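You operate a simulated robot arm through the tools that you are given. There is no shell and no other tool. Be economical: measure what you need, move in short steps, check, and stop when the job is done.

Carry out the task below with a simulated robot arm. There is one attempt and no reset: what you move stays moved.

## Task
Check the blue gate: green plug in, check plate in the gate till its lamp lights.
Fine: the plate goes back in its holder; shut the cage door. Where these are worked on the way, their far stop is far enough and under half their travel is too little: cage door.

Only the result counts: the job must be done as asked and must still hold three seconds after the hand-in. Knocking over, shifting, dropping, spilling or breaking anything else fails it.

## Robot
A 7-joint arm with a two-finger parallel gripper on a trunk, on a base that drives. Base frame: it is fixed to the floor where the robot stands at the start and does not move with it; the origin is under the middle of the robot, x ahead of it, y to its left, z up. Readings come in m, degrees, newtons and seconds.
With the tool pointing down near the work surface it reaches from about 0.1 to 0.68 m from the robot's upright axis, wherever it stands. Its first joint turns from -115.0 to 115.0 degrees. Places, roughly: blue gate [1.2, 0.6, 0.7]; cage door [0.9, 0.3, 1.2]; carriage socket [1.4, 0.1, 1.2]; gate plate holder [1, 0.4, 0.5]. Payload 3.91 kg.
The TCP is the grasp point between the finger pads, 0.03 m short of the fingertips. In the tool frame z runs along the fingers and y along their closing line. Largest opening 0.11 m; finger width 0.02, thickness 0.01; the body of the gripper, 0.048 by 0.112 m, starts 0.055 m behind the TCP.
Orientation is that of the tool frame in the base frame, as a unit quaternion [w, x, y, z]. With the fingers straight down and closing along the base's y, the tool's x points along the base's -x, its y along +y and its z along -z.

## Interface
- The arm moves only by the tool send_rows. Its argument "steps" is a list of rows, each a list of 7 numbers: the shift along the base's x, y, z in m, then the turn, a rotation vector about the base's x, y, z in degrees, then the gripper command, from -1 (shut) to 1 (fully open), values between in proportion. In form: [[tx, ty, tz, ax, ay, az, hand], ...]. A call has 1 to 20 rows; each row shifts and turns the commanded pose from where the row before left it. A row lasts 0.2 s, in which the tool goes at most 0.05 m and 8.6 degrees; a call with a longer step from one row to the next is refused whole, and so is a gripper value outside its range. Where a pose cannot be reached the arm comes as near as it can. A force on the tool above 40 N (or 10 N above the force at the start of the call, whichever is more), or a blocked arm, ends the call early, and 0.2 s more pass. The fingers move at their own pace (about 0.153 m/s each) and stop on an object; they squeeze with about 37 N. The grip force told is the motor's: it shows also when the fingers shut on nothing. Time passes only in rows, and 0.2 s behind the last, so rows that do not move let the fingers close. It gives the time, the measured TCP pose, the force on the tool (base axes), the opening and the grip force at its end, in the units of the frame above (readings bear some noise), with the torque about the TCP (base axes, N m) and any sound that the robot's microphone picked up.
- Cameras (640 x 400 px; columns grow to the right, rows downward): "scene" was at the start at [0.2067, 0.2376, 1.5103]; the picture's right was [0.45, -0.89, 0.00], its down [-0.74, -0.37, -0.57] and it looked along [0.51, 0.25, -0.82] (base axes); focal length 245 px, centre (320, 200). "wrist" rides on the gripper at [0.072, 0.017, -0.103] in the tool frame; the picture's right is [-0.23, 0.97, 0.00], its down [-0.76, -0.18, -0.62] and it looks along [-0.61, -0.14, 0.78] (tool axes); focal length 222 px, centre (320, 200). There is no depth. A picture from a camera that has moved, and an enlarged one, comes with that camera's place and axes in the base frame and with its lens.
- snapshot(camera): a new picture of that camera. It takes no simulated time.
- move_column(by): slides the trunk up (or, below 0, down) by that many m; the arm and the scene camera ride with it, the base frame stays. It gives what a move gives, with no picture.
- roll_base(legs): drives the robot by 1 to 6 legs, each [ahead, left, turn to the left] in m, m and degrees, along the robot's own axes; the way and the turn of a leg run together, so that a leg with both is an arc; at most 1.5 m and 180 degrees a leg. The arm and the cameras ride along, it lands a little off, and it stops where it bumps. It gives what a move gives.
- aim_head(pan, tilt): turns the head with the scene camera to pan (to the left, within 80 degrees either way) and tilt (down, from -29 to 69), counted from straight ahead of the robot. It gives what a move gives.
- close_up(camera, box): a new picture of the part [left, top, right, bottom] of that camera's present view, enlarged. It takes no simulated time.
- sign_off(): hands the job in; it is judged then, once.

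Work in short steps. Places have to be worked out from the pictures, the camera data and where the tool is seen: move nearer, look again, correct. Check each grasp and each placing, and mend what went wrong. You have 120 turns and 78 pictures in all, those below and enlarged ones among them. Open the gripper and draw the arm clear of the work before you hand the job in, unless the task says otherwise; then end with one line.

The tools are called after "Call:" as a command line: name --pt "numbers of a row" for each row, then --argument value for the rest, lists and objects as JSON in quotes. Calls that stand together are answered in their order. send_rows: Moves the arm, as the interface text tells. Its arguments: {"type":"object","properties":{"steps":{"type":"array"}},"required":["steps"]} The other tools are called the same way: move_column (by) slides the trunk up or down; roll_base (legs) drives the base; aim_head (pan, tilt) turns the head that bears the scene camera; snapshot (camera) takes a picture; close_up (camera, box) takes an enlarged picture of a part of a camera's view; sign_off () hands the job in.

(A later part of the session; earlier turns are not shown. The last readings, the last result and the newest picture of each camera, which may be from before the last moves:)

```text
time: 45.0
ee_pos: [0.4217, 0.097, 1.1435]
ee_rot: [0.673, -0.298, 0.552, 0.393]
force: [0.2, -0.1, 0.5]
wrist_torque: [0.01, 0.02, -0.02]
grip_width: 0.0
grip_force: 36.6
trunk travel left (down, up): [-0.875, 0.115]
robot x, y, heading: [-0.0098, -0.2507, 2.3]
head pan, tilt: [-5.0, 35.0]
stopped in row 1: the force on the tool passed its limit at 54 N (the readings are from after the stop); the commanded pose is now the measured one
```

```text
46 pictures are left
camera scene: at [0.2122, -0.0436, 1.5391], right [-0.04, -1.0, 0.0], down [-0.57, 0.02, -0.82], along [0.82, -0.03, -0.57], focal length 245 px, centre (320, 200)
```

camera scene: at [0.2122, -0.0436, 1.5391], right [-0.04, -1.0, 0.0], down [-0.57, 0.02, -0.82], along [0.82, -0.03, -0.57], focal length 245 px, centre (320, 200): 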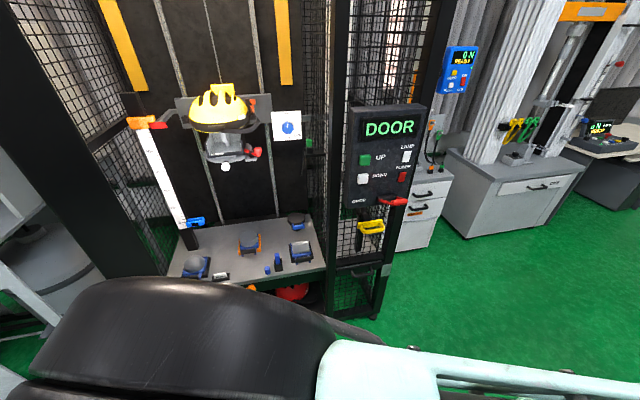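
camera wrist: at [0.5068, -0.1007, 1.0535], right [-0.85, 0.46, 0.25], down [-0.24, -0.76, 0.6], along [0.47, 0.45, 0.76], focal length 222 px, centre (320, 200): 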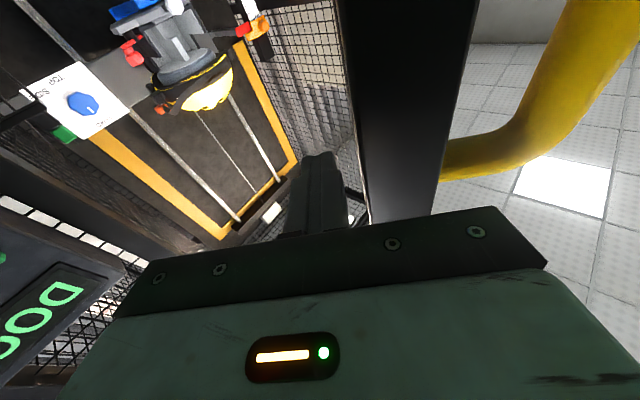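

The door swung on after a bump. I look left to see its angle.

Call:
aim_head --pan 45 --tilt 30

Call:
snapshot --camera "scene"

```text
time: 46.1
ee_pos: [0.4223, 0.0983, 1.1445]
ee_rot: [0.673, -0.297, 0.552, 0.392]
force: [-0.1, -0.6, 0.4]
wrist_torque: [0.0, -0.03, 0.0]
grip_width: 0.0
grip_force: 37.4
trunk travel left (down, up): [-0.875, 0.115]
robot x, y, heading: [-0.0099, -0.2524, 2.5]
head pan, tilt: [45.0, 30.0]
```

```text
45 pictures are left
camera scene: at [0.1856, 0.0271, 1.5469], right [0.74, -0.68, 0.0], down [-0.34, -0.37, -0.87], along [0.58, 0.64, -0.5], focal length 245 px, centre (320, 200)
```

scene: 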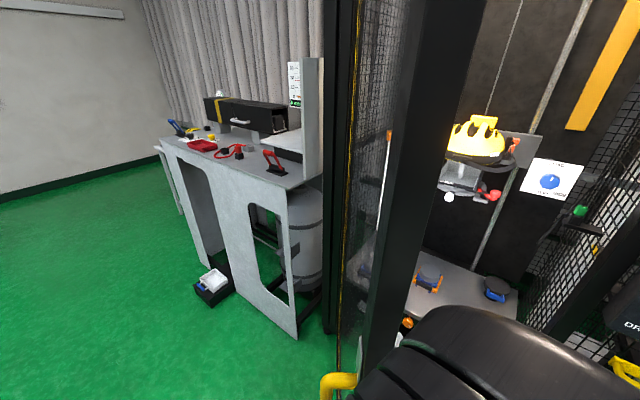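

Door handle now near (0.37, 0.18): about 62° open. I push further with slower steps.

Call:
send_rows --pt "0.0 0.012 0 0 0 0 -1" --pt "0.0 0.012 0 0 0 0 -1" --pt "0.0 0.012 0 0 0 0 -1" --pt "0.0 0.012 0 0 0 0 -1" --pt "0.0 0.012 0 0 0 0 -1" --pt "0.0 0.012 0 0 0 0 -1" --pt "0.0 0.012 0 0 0 0 -1" --pt "0.0 0.012 0 0 0 0 -1" --pt "0.0 0.012 0 0 0 0 -1" --pt "0.0 0.012 0 0 0 0 -1"

Call:
snapshot --camera "wrist"

```text
time: 46.6
ee_pos: [0.4152, 0.1068, 1.1436]
ee_rot: [0.667, -0.301, 0.554, 0.397]
force: [-14.4, -13.9, 7.5]
wrist_torque: [-0.59, 0.99, 0.85]
grip_width: 0.0
grip_force: 36.9
trunk travel left (down, up): [-0.875, 0.115]
robot x, y, heading: [-0.0114, -0.2495, 2.6]
head pan, tilt: [45.0, 30.0]
stopped in row 2: the force on the tool passed its limit at 54 N (the readings are from after the stop); the commanded pose is now the measured one
```

```text
44 pictures are left
camera wrist: at [0.3552, 0.0408, 1.0519], right [-0.86, 0.45, 0.26], down [-0.21, -0.76, 0.61], along [0.47, 0.47, 0.75], focal length 222 px, centre (320, 200)
```

wrist: 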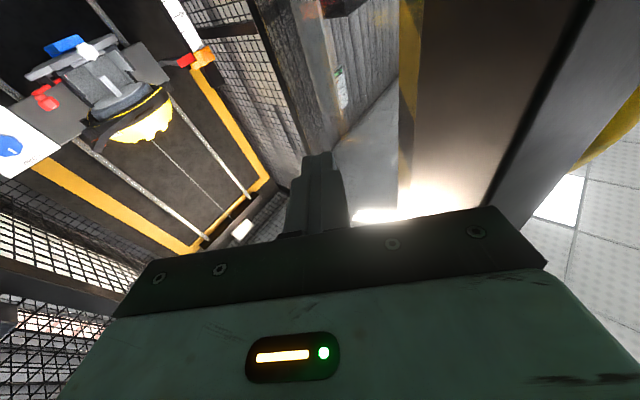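

I try pushing along the door's own tangent.

Call:
send_rows --pt "0.01 -0.002 0 0 0 0 -1" --pt "-0.002 0.006 0 0 0 0 -1" --pt "-0.006 0.009 0 0 0 0 -1" --pt "-0.006 0.009 0 0 0 0 -1" --pt "-0.006 0.009 0 0 0 0 -1"

```text
time: 46.9
ee_pos: [0.4163, 0.1052, 1.1432]
ee_rot: [0.664, -0.303, 0.554, 0.4]
force: [-15.4, -13.9, 9.6]
wrist_torque: [-0.62, 1.21, 0.79]
grip_width: 0.0
grip_force: 36.9
trunk travel left (down, up): [-0.875, 0.115]
robot x, y, heading: [-0.0088, -0.251, 2.5]
head pan, tilt: [45.0, 30.0]
stopped in row 1: the force on the tool passed its limit at 49 N (the readings are from after the stop); the commanded pose is now the measured one
```

The tool is being pushed back along its own axis; I retreat a little and inspect.

Call:
send_rows --pt "-0.01 -0.015 0 0 0 0 -1" --pt "-0.01 -0.015 0 0 0 0 -1"

Call:
snapshot --camera "scene"

Call:
snapshot --camera "wrist"

```text
time: 47.5
ee_pos: [0.4002, 0.0752, 1.1407]
ee_rot: [0.666, -0.302, 0.555, 0.398]
force: [-0.1, -0.3, -1.0]
wrist_torque: [-0.01, -0.04, 0.02]
grip_width: 0.0
grip_force: 36.8
trunk travel left (down, up): [-0.875, 0.115]
robot x, y, heading: [-0.0089, -0.2535, 2.5]
head pan, tilt: [45.0, 30.0]
```

```text
43 pictures are left
camera scene: at [0.1862, 0.0272, 1.5468], right [0.74, -0.67, 0.0], down [-0.34, -0.37, -0.87], along [0.58, 0.64, -0.5], focal length 245 px, centre (320, 200)
```

scene: 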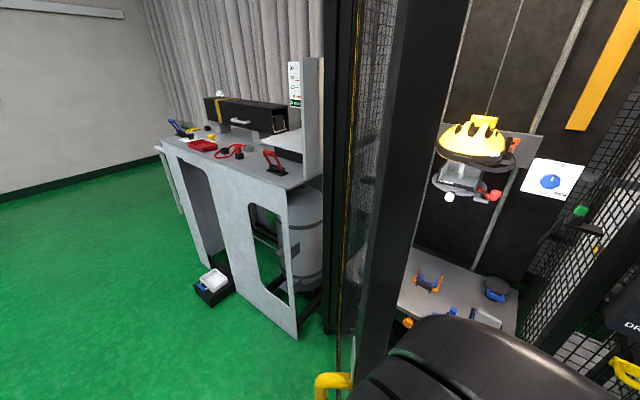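

```text
42 pictures are left
camera wrist: at [0.3392, 0.0098, 1.0507], right [-0.86, 0.44, 0.26], down [-0.21, -0.76, 0.61], along [0.47, 0.47, 0.75], focal length 222 px, centre (320, 200)
```

wrist: 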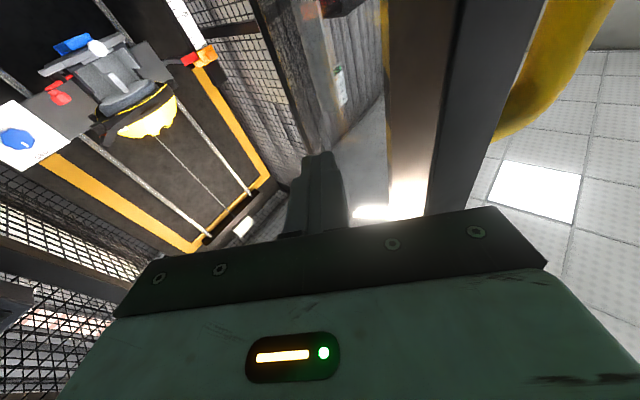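

The door may already be at its stop. I test with a push along its tangent only.

Call:
send_rows --pt "-0.006 0.009 0 0 0 0 -1" --pt "-0.006 0.009 0 0 0 0 -1" --pt "-0.006 0.009 0 0 0 0 -1" --pt "-0.006 0.009 0 0 0 0 -1" --pt "-0.006 0.009 0 0 0 0 -1" --pt "-0.006 0.009 0 0 0 0 -1"

Call:
snapshot --camera "scene"

```text
time: 48.9
ee_pos: [0.3639, 0.1294, 1.1412]
ee_rot: [0.666, -0.301, 0.554, 0.399]
force: [-0.6, -0.7, 0.1]
wrist_torque: [-0.02, -0.02, 0.04]
grip_width: 0.0002
grip_force: 37.1
trunk travel left (down, up): [-0.875, 0.115]
robot x, y, heading: [-0.0039, -0.2541, 2.4]
head pan, tilt: [45.0, 30.0]
```

```text
41 pictures are left
camera scene: at [0.1856, 0.027, 1.5469], right [0.74, -0.68, 0.0], down [-0.34, -0.37, -0.87], along [0.58, 0.64, -0.5], focal length 245 px, centre (320, 200)
```

scene: 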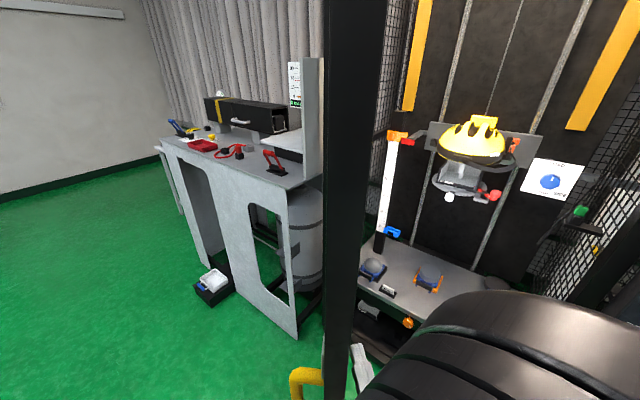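

It opens freely this way. I continue along the arc.

Call:
send_rows --pt "-0.005 0.012 0 0 0 0 -1" --pt "-0.005 0.012 0 0 0 0 -1" --pt "-0.005 0.012 0 0 0 0 -1" --pt "-0.004 0.012 0 0 0 0 -1" --pt "-0.004 0.012 0 0 0 0 -1" --pt "-0.004 0.012 0 0 0 0 -1" --pt "-0.003 0.012 0 0 0 0 -1" --pt "-0.003 0.012 0 0 0 0 -1" --pt "-0.002 0.012 0 0 0 0 -1" --pt "-0.001 0.012 0 0 0 0 -1"

Call:
snapshot --camera "scene"

```text
time: 50.6
ee_pos: [0.3279, 0.2143, 1.1412]
ee_rot: [0.661, -0.305, 0.554, 0.404]
force: [-0.2, -0.6, 0.2]
wrist_torque: [-0.03, -0.01, -0.01]
grip_width: 0.0
grip_force: 37.3
trunk travel left (down, up): [-0.875, 0.115]
robot x, y, heading: [-0.007, -0.2529, 2.7]
head pan, tilt: [45.0, 30.0]
stopped in row 8: the force on the tool passed its limit at 52 N (the readings are from after the stop); the commanded pose is now the measured one
```

```text
40 pictures are left
camera scene: at [0.1852, 0.0269, 1.5469], right [0.74, -0.67, 0.0], down [-0.34, -0.37, -0.87], along [0.58, 0.64, -0.5], focal length 245 px, centre (320, 200)
```

scene: 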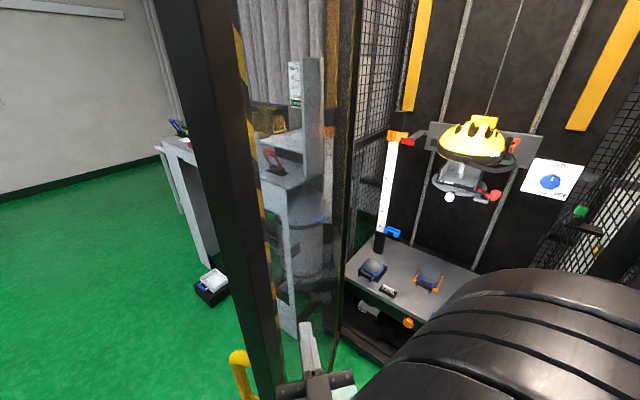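

Door is ~78° open. To gain room for the base I push it further by driving left with the arm held.

Call:
roll_base --legs '[[0.03, 0.15, 0]]'

Call:
snapshot --camera "scene"

```text
time: 51.9
ee_pos: [0.3489, 0.3637, 1.141]
ee_rot: [0.66, -0.306, 0.555, 0.404]
force: [-0.4, -0.2, -0.8]
wrist_torque: [0.01, 0.03, -0.02]
grip_width: 0.0
grip_force: 37.1
trunk travel left (down, up): [-0.875, 0.115]
robot x, y, heading: [0.0148, -0.1023, 2.7]
head pan, tilt: [45.0, 30.0]
```

```text
39 pictures are left
camera scene: at [0.2082, 0.178, 1.5469], right [0.74, -0.67, 0.0], down [-0.34, -0.37, -0.87], along [0.58, 0.64, -0.5], focal length 245 px, centre (320, 200)
```

scene: 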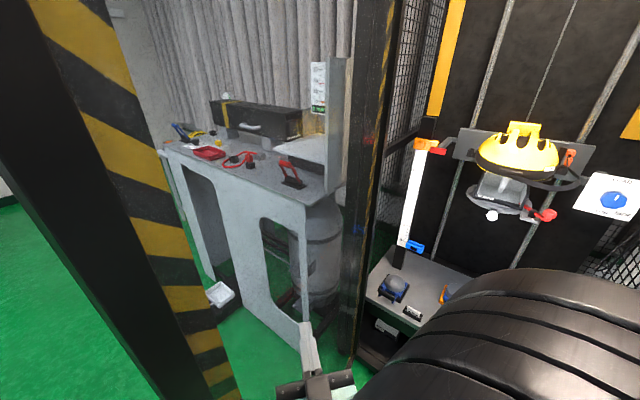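

Now ~90°. One more push of 0.1 m.

Call:
roll_base --legs '[[0.03, 0.1, 0]]'

Call:
snapshot --camera "scene"

```text
time: 53.1
ee_pos: [0.3741, 0.4671, 1.1401]
ee_rot: [0.661, -0.305, 0.554, 0.404]
force: [-1.1, -0.6, 0.0]
wrist_torque: [-0.01, 0.0, 0.02]
grip_width: 0.0
grip_force: 37.0
trunk travel left (down, up): [-0.875, 0.115]
robot x, y, heading: [0.0422, 0.0014, 3.0]
head pan, tilt: [45.0, 30.0]
```

```text
38 pictures are left
camera scene: at [0.2331, 0.2799, 1.5469], right [0.74, -0.67, 0.0], down [-0.34, -0.37, -0.87], along [0.58, 0.64, -0.5], focal length 245 px, centre (320, 200)
```

scene: 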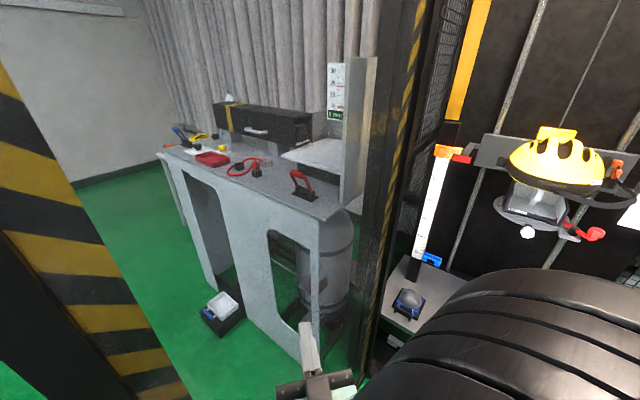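

Door ~100° open: plenty. The green plug triangulates to about (1.10, -0.03, 1.19). I back off from the door and turn the tool ahead again.

Call:
roll_base --legs '[[0.0, -0.1, 0]]'

Call:
send_rows --pt "0.01 -0.03 0 0 0 -7 0" --pt "0.01 -0.03 0 0 0 -7 0" --pt "0.02 -0.03 0 0 0 -7 0" --pt "0.02 -0.03 0 0 0 -7 0" --pt "0.02 -0.03 0 0 0 -7 0" --pt "0.02 -0.03 0 0 0 -7 0" --pt "0.02 -0.03 0 0 0 -7 0" --pt "0.02 -0.03 0 0 0 -7 0"

```text
time: 54.3
ee_pos: [0.3785, 0.3684, 1.1409]
ee_rot: [0.66, -0.306, 0.555, 0.404]
force: [-1.0, -0.4, 1.0]
wrist_torque: [0.0, -0.02, 0.0]
grip_width: 0.0
grip_force: 37.0
trunk travel left (down, up): [-0.875, 0.115]
robot x, y, heading: [0.0396, -0.0985, 2.6]
head pan, tilt: [45.0, 30.0]
```

```text
time: 56.1
ee_pos: [0.5188, 0.1282, 1.1418]
ee_rot: [0.773, -0.01, 0.633, 0.047]
force: [0.4, 0.0, 0.6]
wrist_torque: [0.01, 0.05, -0.01]
grip_width: 0.055
grip_force: 0.1
trunk travel left (down, up): [-0.875, 0.115]
robot x, y, heading: [0.0448, -0.0978, 2.8]
head pan, tilt: [45.0, 30.0]
```

Now I aim the head at the plug/carriage area with the door out of the way.

Call:
aim_head --pan -5 --tilt 20

Call:
close_up --camera "scene" --box '[200, 100, 420, 240]'

```text
time: 57.2
ee_pos: [0.5183, 0.1277, 1.1414]
ee_rot: [0.773, -0.009, 0.633, 0.047]
force: [0.0, -1.3, 0.0]
wrist_torque: [0.0, -0.05, 0.0]
grip_width: 0.0551
grip_force: 0.1
trunk travel left (down, up): [-0.875, 0.115]
robot x, y, heading: [0.0437, -0.0969, 2.8]
head pan, tilt: [-5.0, 20.0]
```

```text
2.86 times, centred on (310, 170) of scene
camera zoom: at [0.27, 0.1101, 1.5629], right [-0.04, -1.0, 0.0], down [-0.34, 0.01, -0.94], along [0.94, -0.04, -0.34], focal length 699 px, centre (349, 286)
```

zoom: 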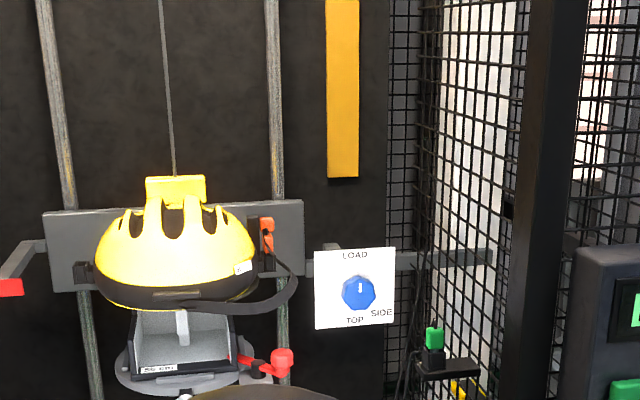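

The green plug stands in a black holder on the right wall; an orange piece sits at the upper right of the carriage plate. I drive closer for a better look.

Call:
roll_base --legs '[[0.25, 0.05, 0]]'

Call:
close_up --camera "scene" --box '[180, 60, 460, 240]'

```text
time: 59.1
ee_pos: [0.7675, 0.1894, 1.1425]
ee_rot: [0.772, -0.01, 0.634, 0.047]
force: [0.6, -0.7, 0.2]
wrist_torque: [-0.01, -0.01, -0.02]
grip_width: 0.0549
grip_force: 0.1
trunk travel left (down, up): [-0.875, 0.115]
robot x, y, heading: [0.2932, -0.0382, 2.7]
head pan, tilt: [-5.0, 20.0]
```

```text
2.22 times, centred on (320, 150) of scene
camera zoom: at [0.5187, 0.1718, 1.563], right [-0.04, -1.0, 0.0], down [-0.34, 0.01, -0.94], along [0.94, -0.04, -0.34], focal length 544 px, centre (320, 311)
```

zoom: 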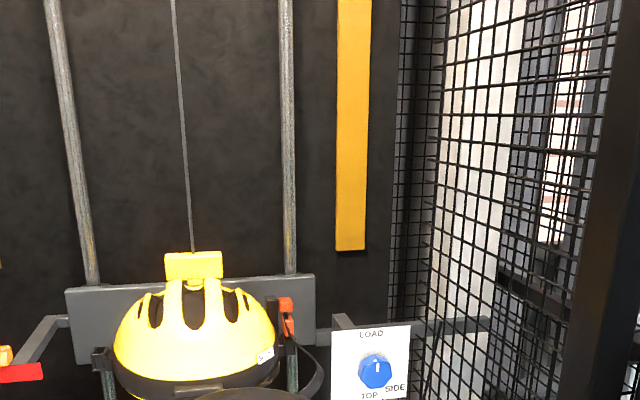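

I tilt the head down for the plug and carriage.

Call:
aim_head --pan -15 --tilt 32

Call:
snapshot --camera "scene"

Call:
close_up --camera "scene" --box '[200, 110, 400, 235]'

```text
time: 59.8
ee_pos: [0.7679, 0.1902, 1.1419]
ee_rot: [0.773, -0.011, 0.633, 0.049]
force: [-0.3, -0.8, 0.5]
wrist_torque: [-0.01, -0.01, -0.04]
grip_width: 0.0549
grip_force: 0.1
trunk travel left (down, up): [-0.875, 0.115]
robot x, y, heading: [0.2919, -0.0362, 2.8]
head pan, tilt: [-15.0, 32.0]
```

```text
35 pictures are left
camera scene: at [0.5133, 0.1565, 1.5438], right [-0.21, -0.98, 0.0], down [-0.52, 0.11, -0.85], along [0.83, -0.18, -0.53], focal length 245 px, centre (320, 200)
```

scene: 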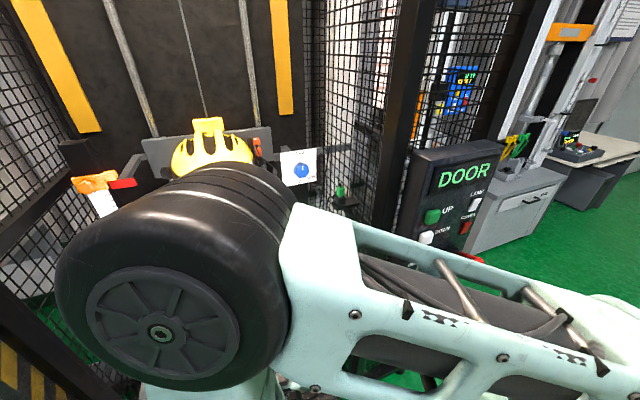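

```text
3.20 times, centred on (300, 172) of scene
camera zoom: at [0.5133, 0.1565, 1.5438], right [-0.21, -0.98, 0.0], down [-0.52, 0.11, -0.85], along [0.83, -0.18, -0.53], focal length 783 px, centre (384, 288)
```

zoom: 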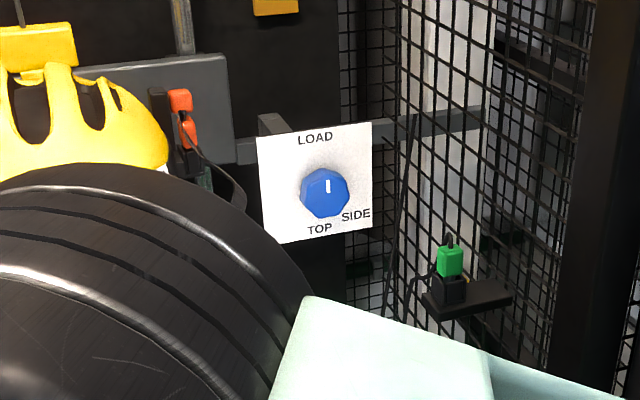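

The socket should be on the carriage's right side near (1.4, 0.15, 1.23). I extend the hand into the cage, between helmet and right wall, to look with the wrist camera.

Call:
send_rows --pt "0.02 -0.03 0 0 1 0 0" --pt "0.02 -0.03 0 0 1 0 0" --pt "0.02 -0.03 0 0 1 0 0" --pt "0.02 -0.03 0 0 1 0 0" --pt "0.03 -0.02 0 0 1 0 0" --pt "0.03 0 0 0 0 0 0" --pt "0.03 0 0 0 0 0 0"

Call:
snapshot --camera "wrist"

```text
time: 61.4
ee_pos: [0.9371, 0.0517, 1.1422]
ee_rot: [0.744, -0.008, 0.666, 0.048]
force: [-1.2, -0.2, 0.1]
wrist_torque: [0.01, -0.01, -0.03]
grip_width: 0.0549
grip_force: 0.0
trunk travel left (down, up): [-0.875, 0.115]
robot x, y, heading: [0.2942, -0.0354, 2.6]
head pan, tilt: [-15.0, 32.0]
```

```text
33 pictures are left
camera wrist: at [0.842, 0.0631, 1.0594], right [-0.1, 0.96, 0.28], down [-0.68, -0.27, 0.68], along [0.72, -0.12, 0.68], focal length 222 px, centre (320, 200)
```

wrist: 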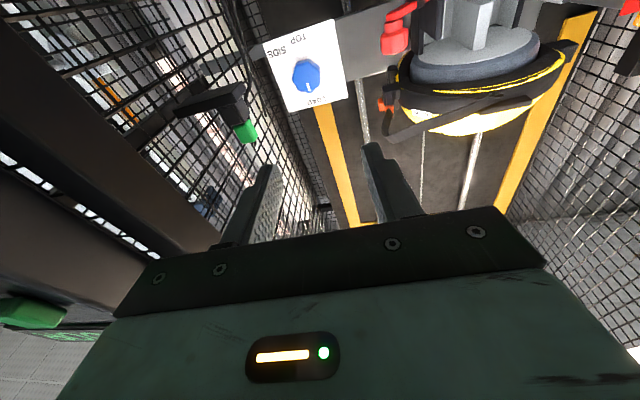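

I zoom in on the carriage's right side from here.

Call:
close_up --camera "wrist" --box '[330, 20, 460, 150]'

Call:
close_up --camera "wrist" --box '[160, 70, 290, 150]'

```text
3.08 times, centred on (395, 85) of wrist
camera zoom: at [0.842, 0.0631, 1.0594], right [-0.1, 0.96, 0.28], down [-0.68, -0.27, 0.68], along [0.72, -0.12, 0.68], focal length 684 px, centre (89, 554)
```

zoom: 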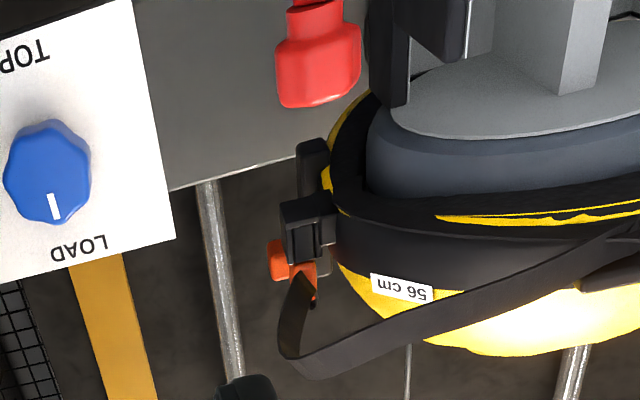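

```text
4.92 times, centred on (225, 110) of wrist
camera zoom: at [0.842, 0.0631, 1.0594], right [-0.1, 0.96, 0.28], down [-0.68, -0.27, 0.68], along [0.72, -0.12, 0.68], focal length 1094 px, centre (788, 643)
```

zoom: 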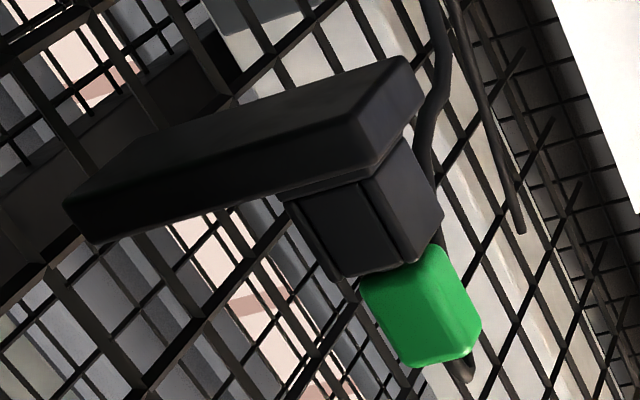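

A similar black box carries the orange piece on the carriage. I zoom in on it from the head camera.

Call:
close_up --camera "scene" --box '[230, 125, 286, 160]'

Call:
close_up --camera "wrist" --box '[370, 60, 420, 120]'

```text
11.43 times, centred on (258, 142) of scene
camera zoom: at [0.513, 0.1566, 1.5437], right [-0.21, -0.98, 0.0], down [-0.52, 0.11, -0.85], along [0.83, -0.18, -0.53], focal length 2798 px, centre (1029, 857)
```

zoom: 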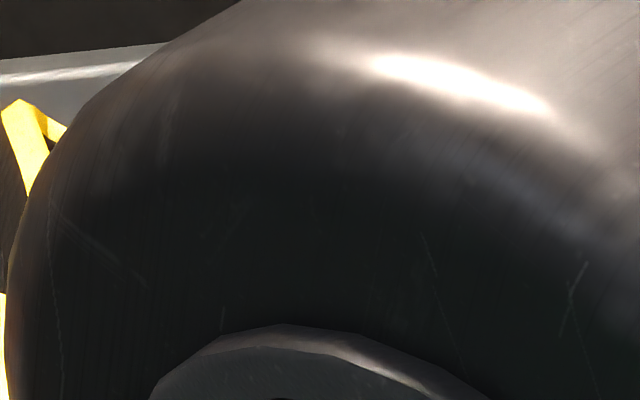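

```text
6.67 times, centred on (395, 90) of wrist
camera zoom: at [0.842, 0.0631, 1.0594], right [-0.1, 0.96, 0.28], down [-0.68, -0.27, 0.68], along [0.72, -0.12, 0.68], focal length 1481 px, centre (-180, 933)
```

zoom: 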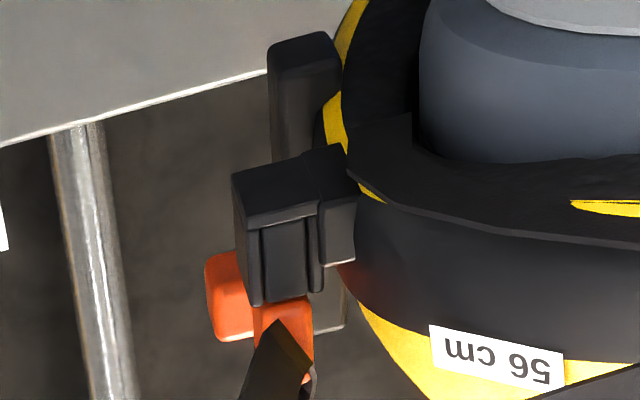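

The orange piece is at ~(1.28, 0.20, 1.26). The listed socket (1.4, 0.1, 1.2) is further right/back, on the bar behind the dial. I raise the trunk for a view from above.

Call:
move_column --by 0.11

Call:
aim_head --pan -5 --tilt 28

Call:
snapshot --camera "scene"

```text
time: 62.9
ee_pos: [0.9369, 0.0513, 1.2527]
ee_rot: [0.744, -0.009, 0.666, 0.049]
force: [0.2, 0.4, 0.0]
wrist_torque: [0.0, -0.04, -0.03]
grip_width: 0.0549
grip_force: 0.1
trunk travel left (down, up): [-0.985, 0.005]
robot x, y, heading: [0.2909, -0.0341, 2.7]
head pan, tilt: [-15.0, 32.0]
```

```text
time: 63.6
ee_pos: [0.9367, 0.0491, 1.2518]
ee_rot: [0.744, -0.008, 0.667, 0.048]
force: [0.3, 0.5, 0.0]
wrist_torque: [0.0, -0.01, -0.01]
grip_width: 0.055
grip_force: 0.0
trunk travel left (down, up): [-0.985, 0.005]
robot x, y, heading: [0.2946, -0.0371, 2.8]
head pan, tilt: [-5.0, 28.0]
```

```text
28 pictures are left
camera scene: at [0.5169, 0.1718, 1.66], right [-0.04, -1.0, 0.0], down [-0.47, 0.02, -0.88], along [0.88, -0.03, -0.47], focal length 245 px, centre (320, 200)
```

scene: 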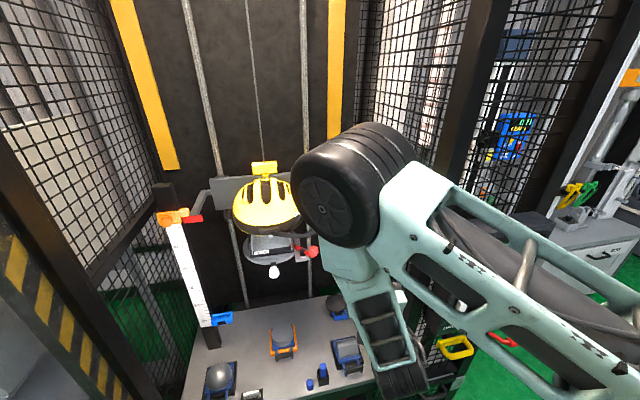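

The elbow hides it. I pitch the tool down ~45° so the wrist camera looks level at the carriage's right end.

Call:
send_rows --pt "0.01 0 0.01 0 8 0 0" --pt "0.01 0 0.01 0 8 0 0" --pt "0.01 0 0.01 0 8 0 0" --pt "0.01 0 0 0 8 0 0" --pt "0.01 0 0 0 8 0 0" --pt "0.01 0 0 0 8 0 0"

Call:
snapshot --camera "wrist"

```text
time: 65.0
ee_pos: [0.9955, 0.0495, 1.2822]
ee_rot: [0.408, 0.013, 0.912, 0.046]
force: [-0.4, 0.7, -0.2]
wrist_torque: [0.05, -0.03, 0.01]
grip_width: 0.0549
grip_force: 0.1
trunk travel left (down, up): [-0.985, 0.005]
robot x, y, heading: [0.2933, -0.0335, 2.6]
head pan, tilt: [-5.0, 28.0]
```

```text
27 pictures are left
camera wrist: at [0.8717, 0.0634, 1.2985], right [0.13, 0.96, 0.26], down [0.05, -0.27, 0.96], along [0.99, -0.12, -0.08], focal length 222 px, centre (320, 200)
```

wrist: 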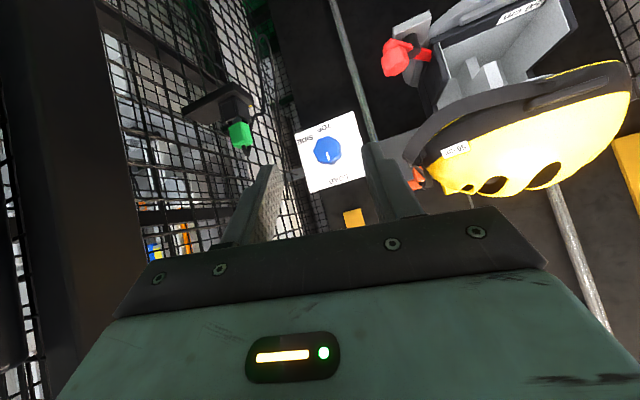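

I zoom there.

Call:
close_up --camera "wrist" --box '[280, 90, 450, 200]'

```text
3.64 times, centred on (365, 145) of wrist
camera zoom: at [0.8717, 0.0634, 1.2985], right [0.13, 0.96, 0.26], down [0.05, -0.27, 0.96], along [0.99, -0.12, -0.08], focal length 808 px, centre (156, 400)
```

zoom: 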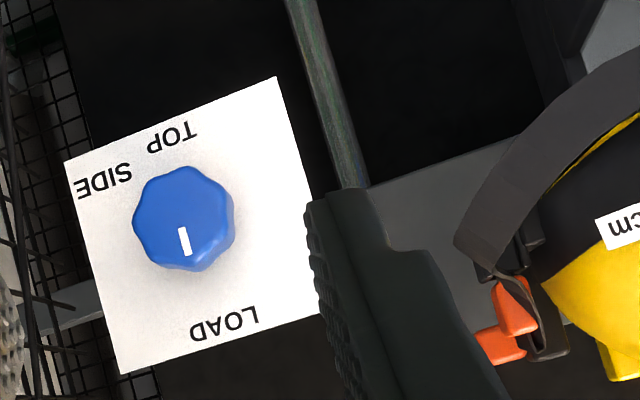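

The finger hides the plate's right end. I shift the hand left and up a little and zoom again.

Call:
send_rows --pt "-0.01 0.03 0.01 0 0 0 1" --pt "-0.01 0.03 0.01 0 0 0 1"

Call:
close_up --camera "wrist" --box '[270, 80, 430, 210]'

```text
time: 65.6
ee_pos: [0.9764, 0.1099, 1.3006]
ee_rot: [0.408, 0.012, 0.911, 0.048]
force: [0.0, -0.9, 0.6]
wrist_torque: [0.01, 0.02, 0.02]
grip_width: 0.1101
grip_force: 0.1
trunk travel left (down, up): [-0.985, 0.005]
robot x, y, heading: [0.2942, -0.0374, 2.5]
head pan, tilt: [-5.0, 28.0]
```

```text
3.08 times, centred on (350, 145) of wrist
camera zoom: at [0.8521, 0.123, 1.3176], right [0.14, 0.96, 0.26], down [0.05, -0.27, 0.96], along [0.99, -0.12, -0.08], focal length 684 px, centre (228, 369)
```

zoom: 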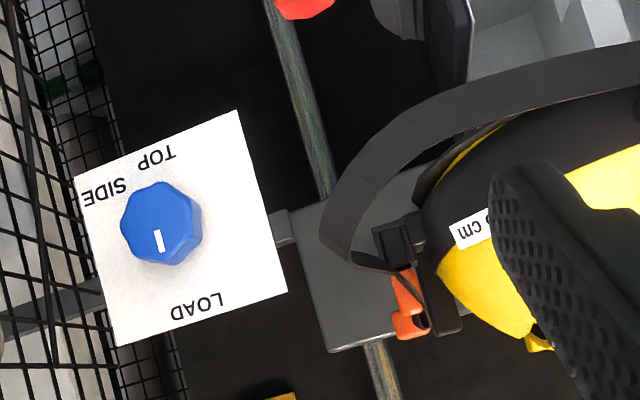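

The true listed places are exact to rounding (gate and holder match), so the socket is the small grey block just right of the carriage plate at ~(1.38, 0.13, 1.18), partly behind the dial plate. I go above it with the tool pointing down to see it.

Call:
send_rows --pt "0.02 -0.01 0.015 0 7 0 0" --pt "0.02 -0.01 0.015 0 7 0 0" --pt "0.02 -0.01 0.015 0 7 0 0" --pt "0.02 -0.01 0.015 0 7 0 0" --pt "0.02 -0.01 0.01 0 7 0 0" --pt "0.02 0 0.0 0 7 0 0" --pt "0.02 0 0.0 0 0 0 0" --pt "0.02 0 0.0 0 0 0 0"

Call:
snapshot --camera "wrist"

```text
time: 67.4
ee_pos: [1.1362, 0.0618, 1.3712]
ee_rot: [0.055, 0.028, 0.997, 0.039]
force: [0.5, 0.0, 0.1]
wrist_torque: [-0.03, -0.01, 0.01]
grip_width: 0.0549
grip_force: 0.1
trunk travel left (down, up): [-0.985, 0.005]
robot x, y, heading: [0.2934, -0.0362, 2.7]
head pan, tilt: [-5.0, 28.0]
```

```text
24 pictures are left
camera wrist: at [1.0554, 0.0731, 1.468], right [0.28, 0.96, 0.1], down [0.68, -0.27, 0.68], along [0.68, -0.12, -0.72], focal length 222 px, centre (320, 200)
```

wrist: 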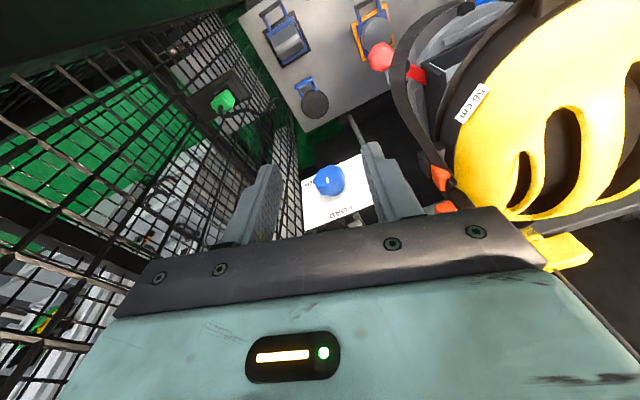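

I move forward/up and open fingers to uncover the block's top.

Call:
send_rows --pt "0.02 0.0 0.025 0 0 0 1" --pt "0.02 0 0.025 0 0 0 1" --pt "0.03 0.0 0.01 0 0 0 1"

Call:
close_up --camera "wrist" --box '[250, 100, 450, 225]'

```text
time: 68.2
ee_pos: [1.2012, 0.0593, 1.4307]
ee_rot: [0.054, 0.028, 0.997, 0.039]
force: [-0.5, 0.4, 1.5]
wrist_torque: [-0.02, -0.06, 0.02]
grip_width: 0.1102
grip_force: 0.1
out of reach, approached as far as the arm can: row 3
trunk travel left (down, up): [-0.985, 0.005]
robot x, y, heading: [0.2888, -0.0348, 2.7]
head pan, tilt: [-5.0, 28.0]
```

```text
3.20 times, centred on (350, 162) of wrist
camera zoom: at [1.1194, 0.0713, 1.5263], right [0.28, 0.96, 0.1], down [0.68, -0.27, 0.68], along [0.68, -0.12, -0.72], focal length 711 px, centre (224, 320)
```

zoom: 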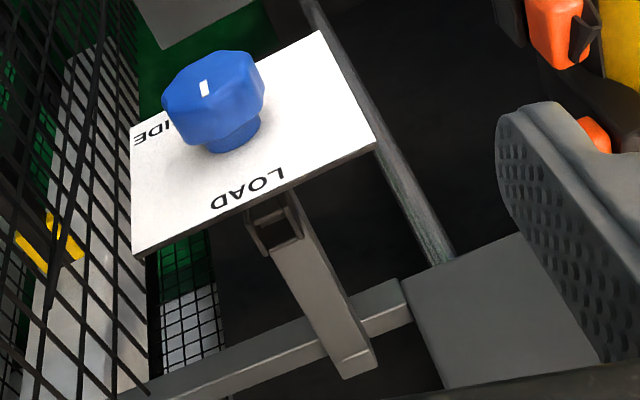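

The socket is found: an open-topped square box at the end of an arm just behind the dial plate, about (1.37, 0.064, 1.20). I zoom in to measure it.

Call:
close_up --camera "wrist" --box '[315, 150, 365, 190]'

Call:
close_up --camera "wrist" --box '[160, 50, 290, 130]'

```text
10.00 times, centred on (340, 170) of wrist
camera zoom: at [1.1194, 0.0713, 1.5263], right [0.28, 0.96, 0.1], down [0.68, -0.27, 0.68], along [0.68, -0.12, -0.72], focal length 2221 px, centre (120, 500)
```

zoom: 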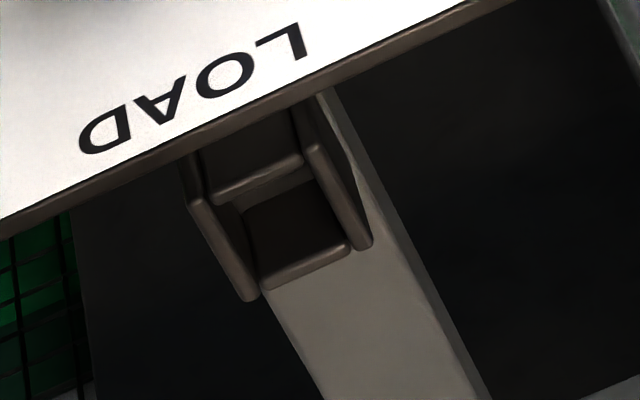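

```text
4.92 times, centred on (225, 90) of wrist
camera zoom: at [1.1194, 0.0713, 1.5263], right [0.28, 0.96, 0.1], down [0.68, -0.27, 0.68], along [0.68, -0.12, -0.72], focal length 1094 px, centre (788, 742)
```

zoom: 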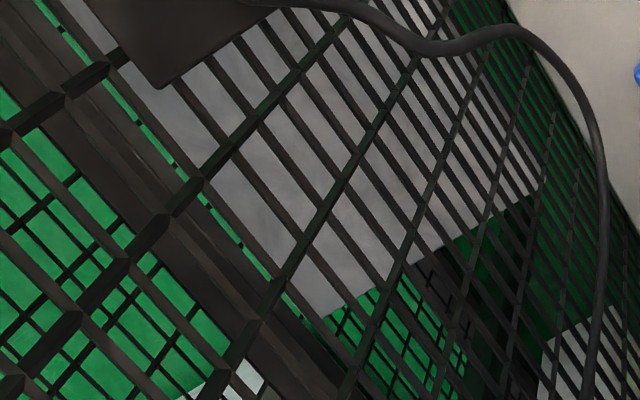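

Socket: hole ~2 cm square, yawed ~10° like the cage. Now to the plug: I level the tool, yaw +13.5° to the cage axes, half-open, and go above the plug at (1.10, -0.033).

Call:
send_rows --pt "-0.02 -0.015 0 -2.15 3.15 0 0.1" --pt "-0.02 -0.015 0 -2.15 3.15 0 0.1" --pt "-0.03 -0.02 -0.01 0 0 6.7 0.1" --pt "-0.03 -0.02 -0.02 0 0 6.8 0.1" --pt "0 -0.02 -0.03 0 0 0 0.1" --pt "0 0 -0.03 0 0 0 0.1"

Call:
snapshot --camera "wrist"

```text
time: 69.6
ee_pos: [1.1018, -0.0315, 1.3393]
ee_rot: [0.001, -0.09, 0.996, 0.001]
force: [-0.1, 0.4, 0.0]
wrist_torque: [0.02, -0.01, 0.01]
grip_width: 0.0608
grip_force: 0.1
trunk travel left (down, up): [-0.985, 0.005]
robot x, y, heading: [0.2953, -0.0368, 2.7]
head pan, tilt: [-5.0, 28.0]
```

```text
20 pictures are left
camera wrist: at [1.0274, -0.0295, 1.4426], right [0.05, 1.0, 0.0], down [0.78, -0.04, 0.62], along [0.62, -0.03, -0.78], focal length 222 px, centre (320, 200)
```

wrist: 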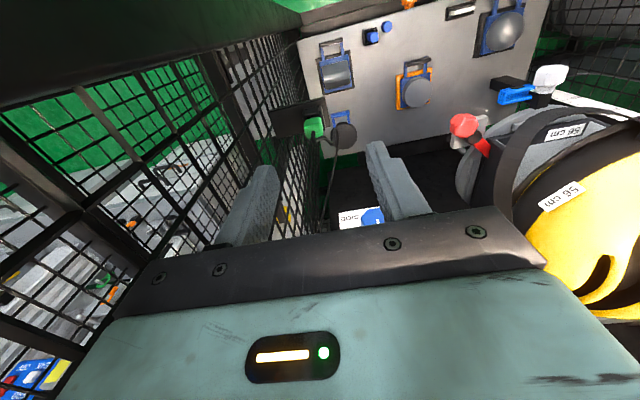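

Refined plug position: (1.122, -0.040, head centre z ≈1.175). I align and descend to 1.25, then check.

Call:
send_rows --pt "0.01 -0.0045 -0.02 0 0 0 0.1" --pt "0.01 -0.004 -0.03 0 0 0 0.1" --pt "0 0 -0.03 0 0 0 0.1"

Call:
close_up --camera "wrist" --box '[240, 90, 400, 210]'

```text
time: 70.4
ee_pos: [1.1205, -0.0389, 1.2585]
ee_rot: [0.002, -0.09, 0.996, 0.001]
force: [-1.0, 0.3, -0.1]
wrist_torque: [0.0, -0.05, 0.02]
grip_width: 0.0603
grip_force: 0.1
trunk travel left (down, up): [-0.985, 0.005]
robot x, y, heading: [0.2926, -0.0372, 2.9]
head pan, tilt: [-5.0, 28.0]
```

```text
3.33 times, centred on (320, 150) of wrist
camera zoom: at [1.0479, -0.0365, 1.3628], right [0.05, 1.0, 0.0], down [0.78, -0.04, 0.62], along [0.62, -0.03, -0.78], focal length 740 px, centre (320, 367)
```

zoom: 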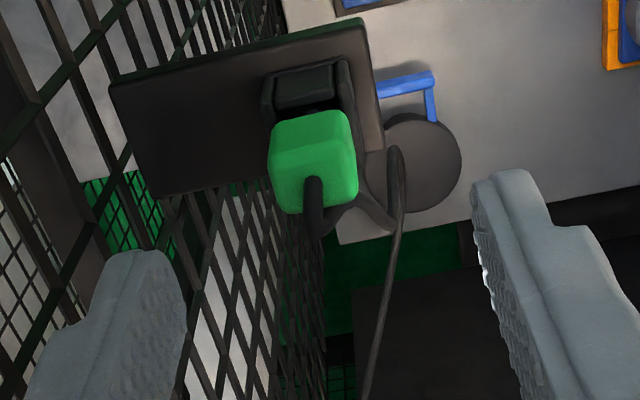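

The open fingers straddle the green head. I nudge +6 mm in x and descend to z≈1.178, then close.

Call:
send_rows --pt "0.006 -0.002 -0.02 0 0 0 0.1" --pt "0 0 -0.03 0 0 0 0.1" --pt "0 0 -0.02 0 0 0 0.1" --pt "0 0 -0.011 0 0 0 0.1" --pt "0 0 0 0 0 0 -1" --pt "0 0 0 0 0 0 -1" --pt "0 0 0 0 0 0 -1"

Call:
close_up --camera "wrist" --box '[240, 90, 400, 210]'

```text
time: 72.0
ee_pos: [1.1273, -0.0416, 1.1776]
ee_rot: [0.001, -0.089, 0.996, 0.001]
force: [-1.2, 3.0, -3.4]
wrist_torque: [0.19, -0.14, -0.45]
grip_width: 0.026
grip_force: 44.8
trunk travel left (down, up): [-0.985, 0.005]
robot x, y, heading: [0.2904, -0.0359, 2.8]
head pan, tilt: [-5.0, 28.0]
```

```text
3.33 times, centred on (320, 150) of wrist
camera zoom: at [1.0536, -0.0386, 1.2817], right [0.05, 1.0, 0.0], down [0.78, -0.04, 0.62], along [0.62, -0.03, -0.78], focal length 740 px, centre (320, 367)
```

zoom: 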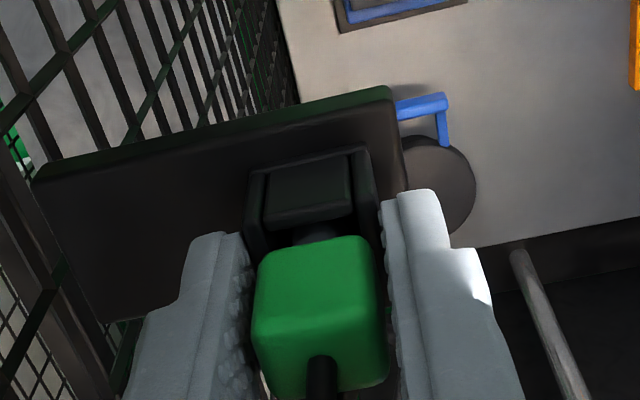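

Head gripped (26 mm). I lift it straight up and check.

Call:
send_rows --pt "0 0 0.01 0 0 0 -1" --pt "0 0 0.015 0 0 0 -1" --pt "0 0 0.02 0 0 0 -1" --pt "0 0 0.03 0 0 0 -1" --pt "0 0 0.04 0 0 0 -1"

Call:
close_up --camera "wrist" --box '[200, 60, 440, 220]'

```text
time: 72.4
ee_pos: [1.1273, -0.0413, 1.1779]
ee_rot: [-0.002, -0.09, 0.996, 0.003]
force: [12.2, 2.4, -22.3]
wrist_torque: [0.24, -1.79, -0.43]
grip_width: 0.0258
grip_force: 44.6
trunk travel left (down, up): [-0.985, 0.005]
robot x, y, heading: [0.2952, -0.0398, 2.8]
head pan, tilt: [-5.0, 28.0]
stopped in row 1: the force on the tool passed its limit at 50 N (the readings are from after the stop); the commanded pose is now the measured one
```

```text
2.50 times, centred on (320, 140) of wrist
camera zoom: at [1.0541, -0.0385, 1.2821], right [0.05, 1.0, 0.0], down [0.78, -0.04, 0.62], along [0.62, -0.03, -0.78], focal length 555 px, centre (320, 350)
```

zoom: 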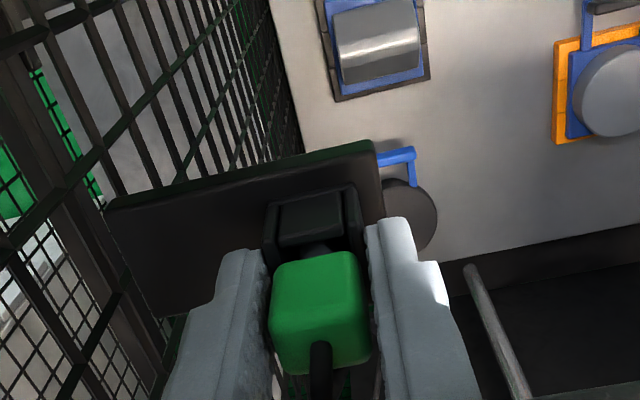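

Blocked on lifting: the fingertips likely clamp the holder box too. I open, rise 16 mm so only the head is between the pads, and regrip.

Call:
send_rows --pt "0 0 0 0 0 0 -0.2" --pt "0 0 0.008 0 0 0 -0.2" --pt "0 0 0.009 0 0 0 -0.2" --pt "0 0 0 0 0 0 -1" --pt "0 0 0 0 0 0 -1" --pt "0 0 0 0 0 0 -1" --pt "0 0 0.004 0 0 0 -1" --pt "0 0 0.006 0 0 0 -1" --pt "0 0 0.01 0 0 0 -1"

```text
time: 74.4
ee_pos: [1.1256, -0.0414, 1.2187]
ee_rot: [-0.003, -0.089, 0.996, 0.0]
force: [0.2, 0.2, -0.2]
wrist_torque: [0.03, 0.0, 0.0]
grip_width: 0.0204
grip_force: 36.9
trunk travel left (down, up): [-0.985, 0.005]
robot x, y, heading: [0.2915, -0.0369, 2.8]
head pan, tilt: [-5.0, 28.0]
```

Grip is now 20 mm, moved up freely. I check whether the plug came along.

Call:
close_up --camera "wrist" --box '[200, 60, 440, 220]'

```text
2.50 times, centred on (320, 140) of wrist
camera zoom: at [1.0525, -0.0385, 1.3216], right [0.05, 1.0, 0.0], down [0.78, -0.04, 0.62], along [0.62, -0.03, -0.79], focal length 555 px, centre (320, 350)
```

zoom: 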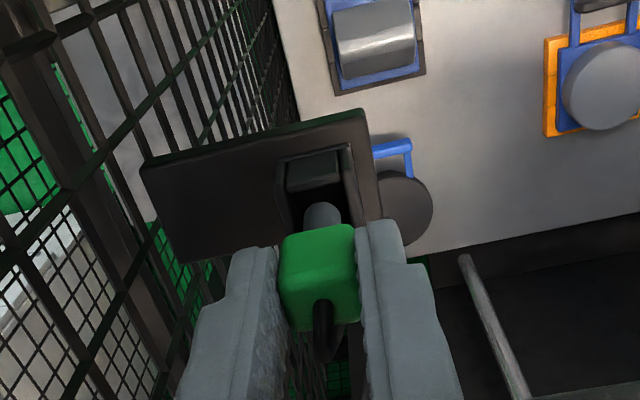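

The plug is out (grey pin visible). I raise it, then move the base left and forward so the socket is in reach.

Call:
send_rows --pt "0 0 0.03 0 0 0 -1" --pt "0 0 0.04 0 0 0 -1" --pt "0 0 0.04 0 0 0 -1"

Call:
roll_base --legs '[[0, 0.06, 0], [0.17, 0.0, 0]]'

Call:
snapshot --camera "wrist"

```text
time: 75.2
ee_pos: [1.1257, -0.0426, 1.3278]
ee_rot: [-0.003, -0.089, 0.996, 0.0]
force: [0.1, 0.1, -0.8]
wrist_torque: [-0.01, -0.03, 0.01]
grip_width: 0.0205
grip_force: 36.7
trunk travel left (down, up): [-0.985, 0.005]
robot x, y, heading: [0.2946, -0.0399, 2.9]
head pan, tilt: [-5.0, 28.0]
```

```text
time: 77.2
ee_pos: [1.2906, 0.0253, 1.3284]
ee_rot: [-0.003, -0.089, 0.996, 0.001]
force: [-0.1, 0.3, -0.8]
wrist_torque: [0.0, -0.03, 0.01]
grip_width: 0.0203
grip_force: 37.3
trunk travel left (down, up): [-0.985, 0.005]
robot x, y, heading: [0.458, 0.0318, 2.9]
head pan, tilt: [-5.0, 28.0]
```

```text
15 pictures are left
camera wrist: at [1.2184, 0.0279, 1.4314], right [0.05, 1.0, 0.0], down [0.78, -0.04, 0.62], along [0.62, -0.03, -0.78], focal length 222 px, centre (320, 200)
```

wrist: 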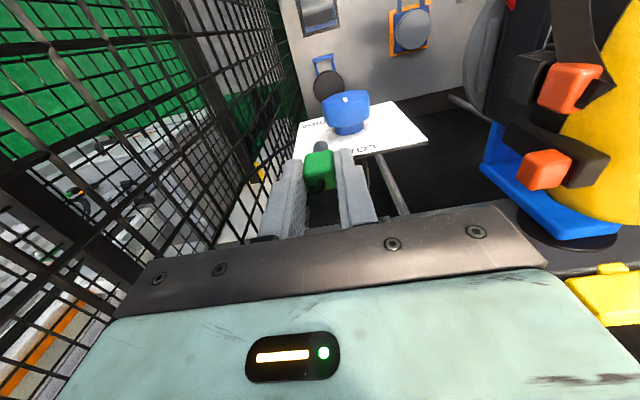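

I zoom at the socket, which should be just behind the plate's edge.

Call:
close_up --camera "wrist" --box '[300, 120, 420, 200]'

```text
5.00 times, centred on (360, 160) of wrist
camera zoom: at [1.2184, 0.0279, 1.4314], right [0.05, 1.0, 0.0], down [0.78, -0.04, 0.62], along [0.62, -0.03, -0.78], focal length 1111 px, centre (120, 400)
```

zoom: 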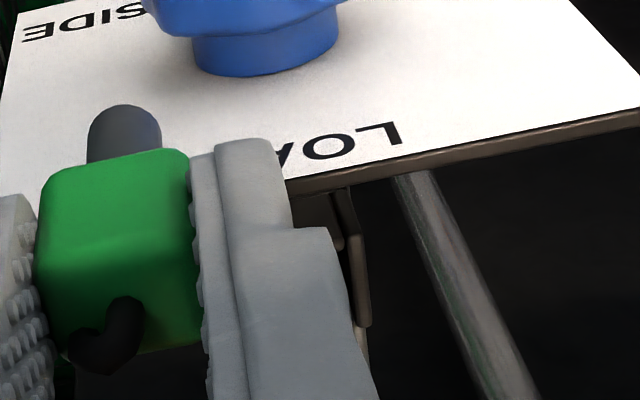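

Triangulated socket rim: centre (1.355, 0.065), rim z ≈ 1.22. The pin is right below the TCP. I move over it and lower until just above seating.

Call:
send_rows --pt "0.022 0.014 0 0 0 0 -1" --pt "0.022 0.014 0 0 0 0 -1" --pt "0.02 0.012 0 0 0 0 -1" --pt "0 0 -0.02 0 0 0 -1" --pt "0 0 -0.015 0 0 0 -1"

Call:
close_up --camera "wrist" --box '[260, 100, 400, 200]'

```text
time: 78.4
ee_pos: [1.3551, 0.0648, 1.2928]
ee_rot: [-0.002, -0.089, 0.996, 0.001]
force: [0.1, -0.1, 0.6]
wrist_torque: [-0.02, 0.0, -0.01]
grip_width: 0.0203
grip_force: 37.5
trunk travel left (down, up): [-0.985, 0.005]
robot x, y, heading: [0.4601, 0.0311, 2.7]
head pan, tilt: [-5.0, 28.0]
```

```text
4.00 times, centred on (330, 150) of wrist
camera zoom: at [1.2824, 0.068, 1.3959], right [0.05, 1.0, 0.0], down [0.78, -0.04, 0.62], along [0.62, -0.03, -0.79], focal length 888 px, centre (280, 400)
```

zoom: 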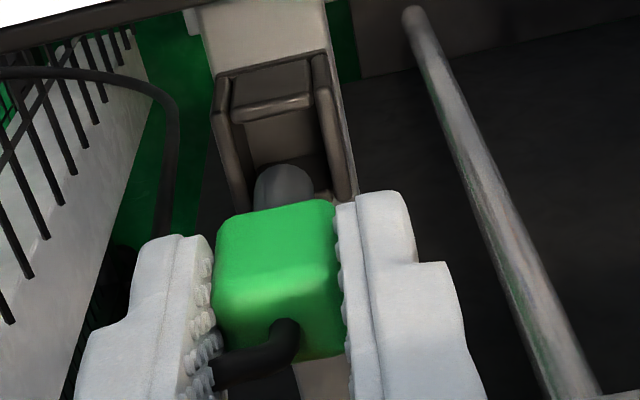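

Pin is almost exactly over the hole. I correct by 1–2 mm and lower to seat it, watching force.

Call:
send_rows --pt "0.002 0.001 -0.005 0 0 0 -1" --pt "0 0 -0.008 0 0 0 -1" --pt "0 0 -0.008 0 0 0 -1" --pt "0 0 -0.008 0 0 0 -1" --pt "0 0 -0.008 0 0 0 -1" --pt "0 0 -0.004 0 0 0 -1" --pt "0 0 -0.003 0 0 0 -1"

```text
time: 79.4
ee_pos: [1.3604, 0.0654, 1.2728]
ee_rot: [0.004, -0.088, 0.996, 0.002]
force: [0.9, -1.0, 10.6]
wrist_torque: [0.01, -0.1, 0.04]
grip_width: 0.0207
grip_force: 36.8
trunk travel left (down, up): [-0.985, 0.005]
robot x, y, heading: [0.462, 0.0334, 2.4]
head pan, tilt: [-5.0, 28.0]
stopped in row 4: the force on the tool passed its limit at 58 N (the readings are from after the stop); the commanded pose is now the measured one
```

Contact at z≈1.27, earlier than seating. I look at the alignment.

Call:
close_up --camera "wrist" --box '[270, 90, 390, 190]'

```text
4.00 times, centred on (330, 140) of wrist
camera zoom: at [1.2854, 0.0686, 1.3757], right [0.05, 1.0, 0.0], down [0.78, -0.04, 0.63], along [0.63, -0.03, -0.78], focal length 888 px, centre (280, 440)
```

zoom: 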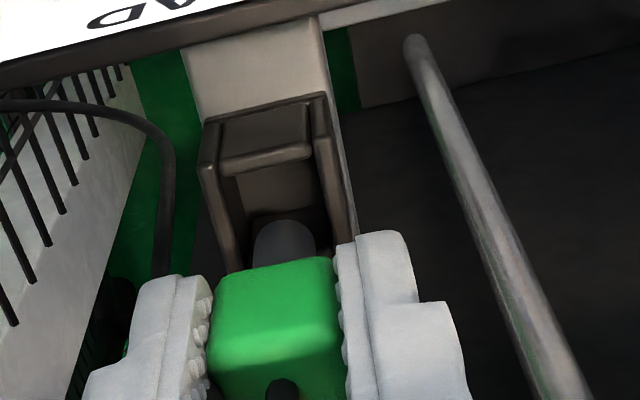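

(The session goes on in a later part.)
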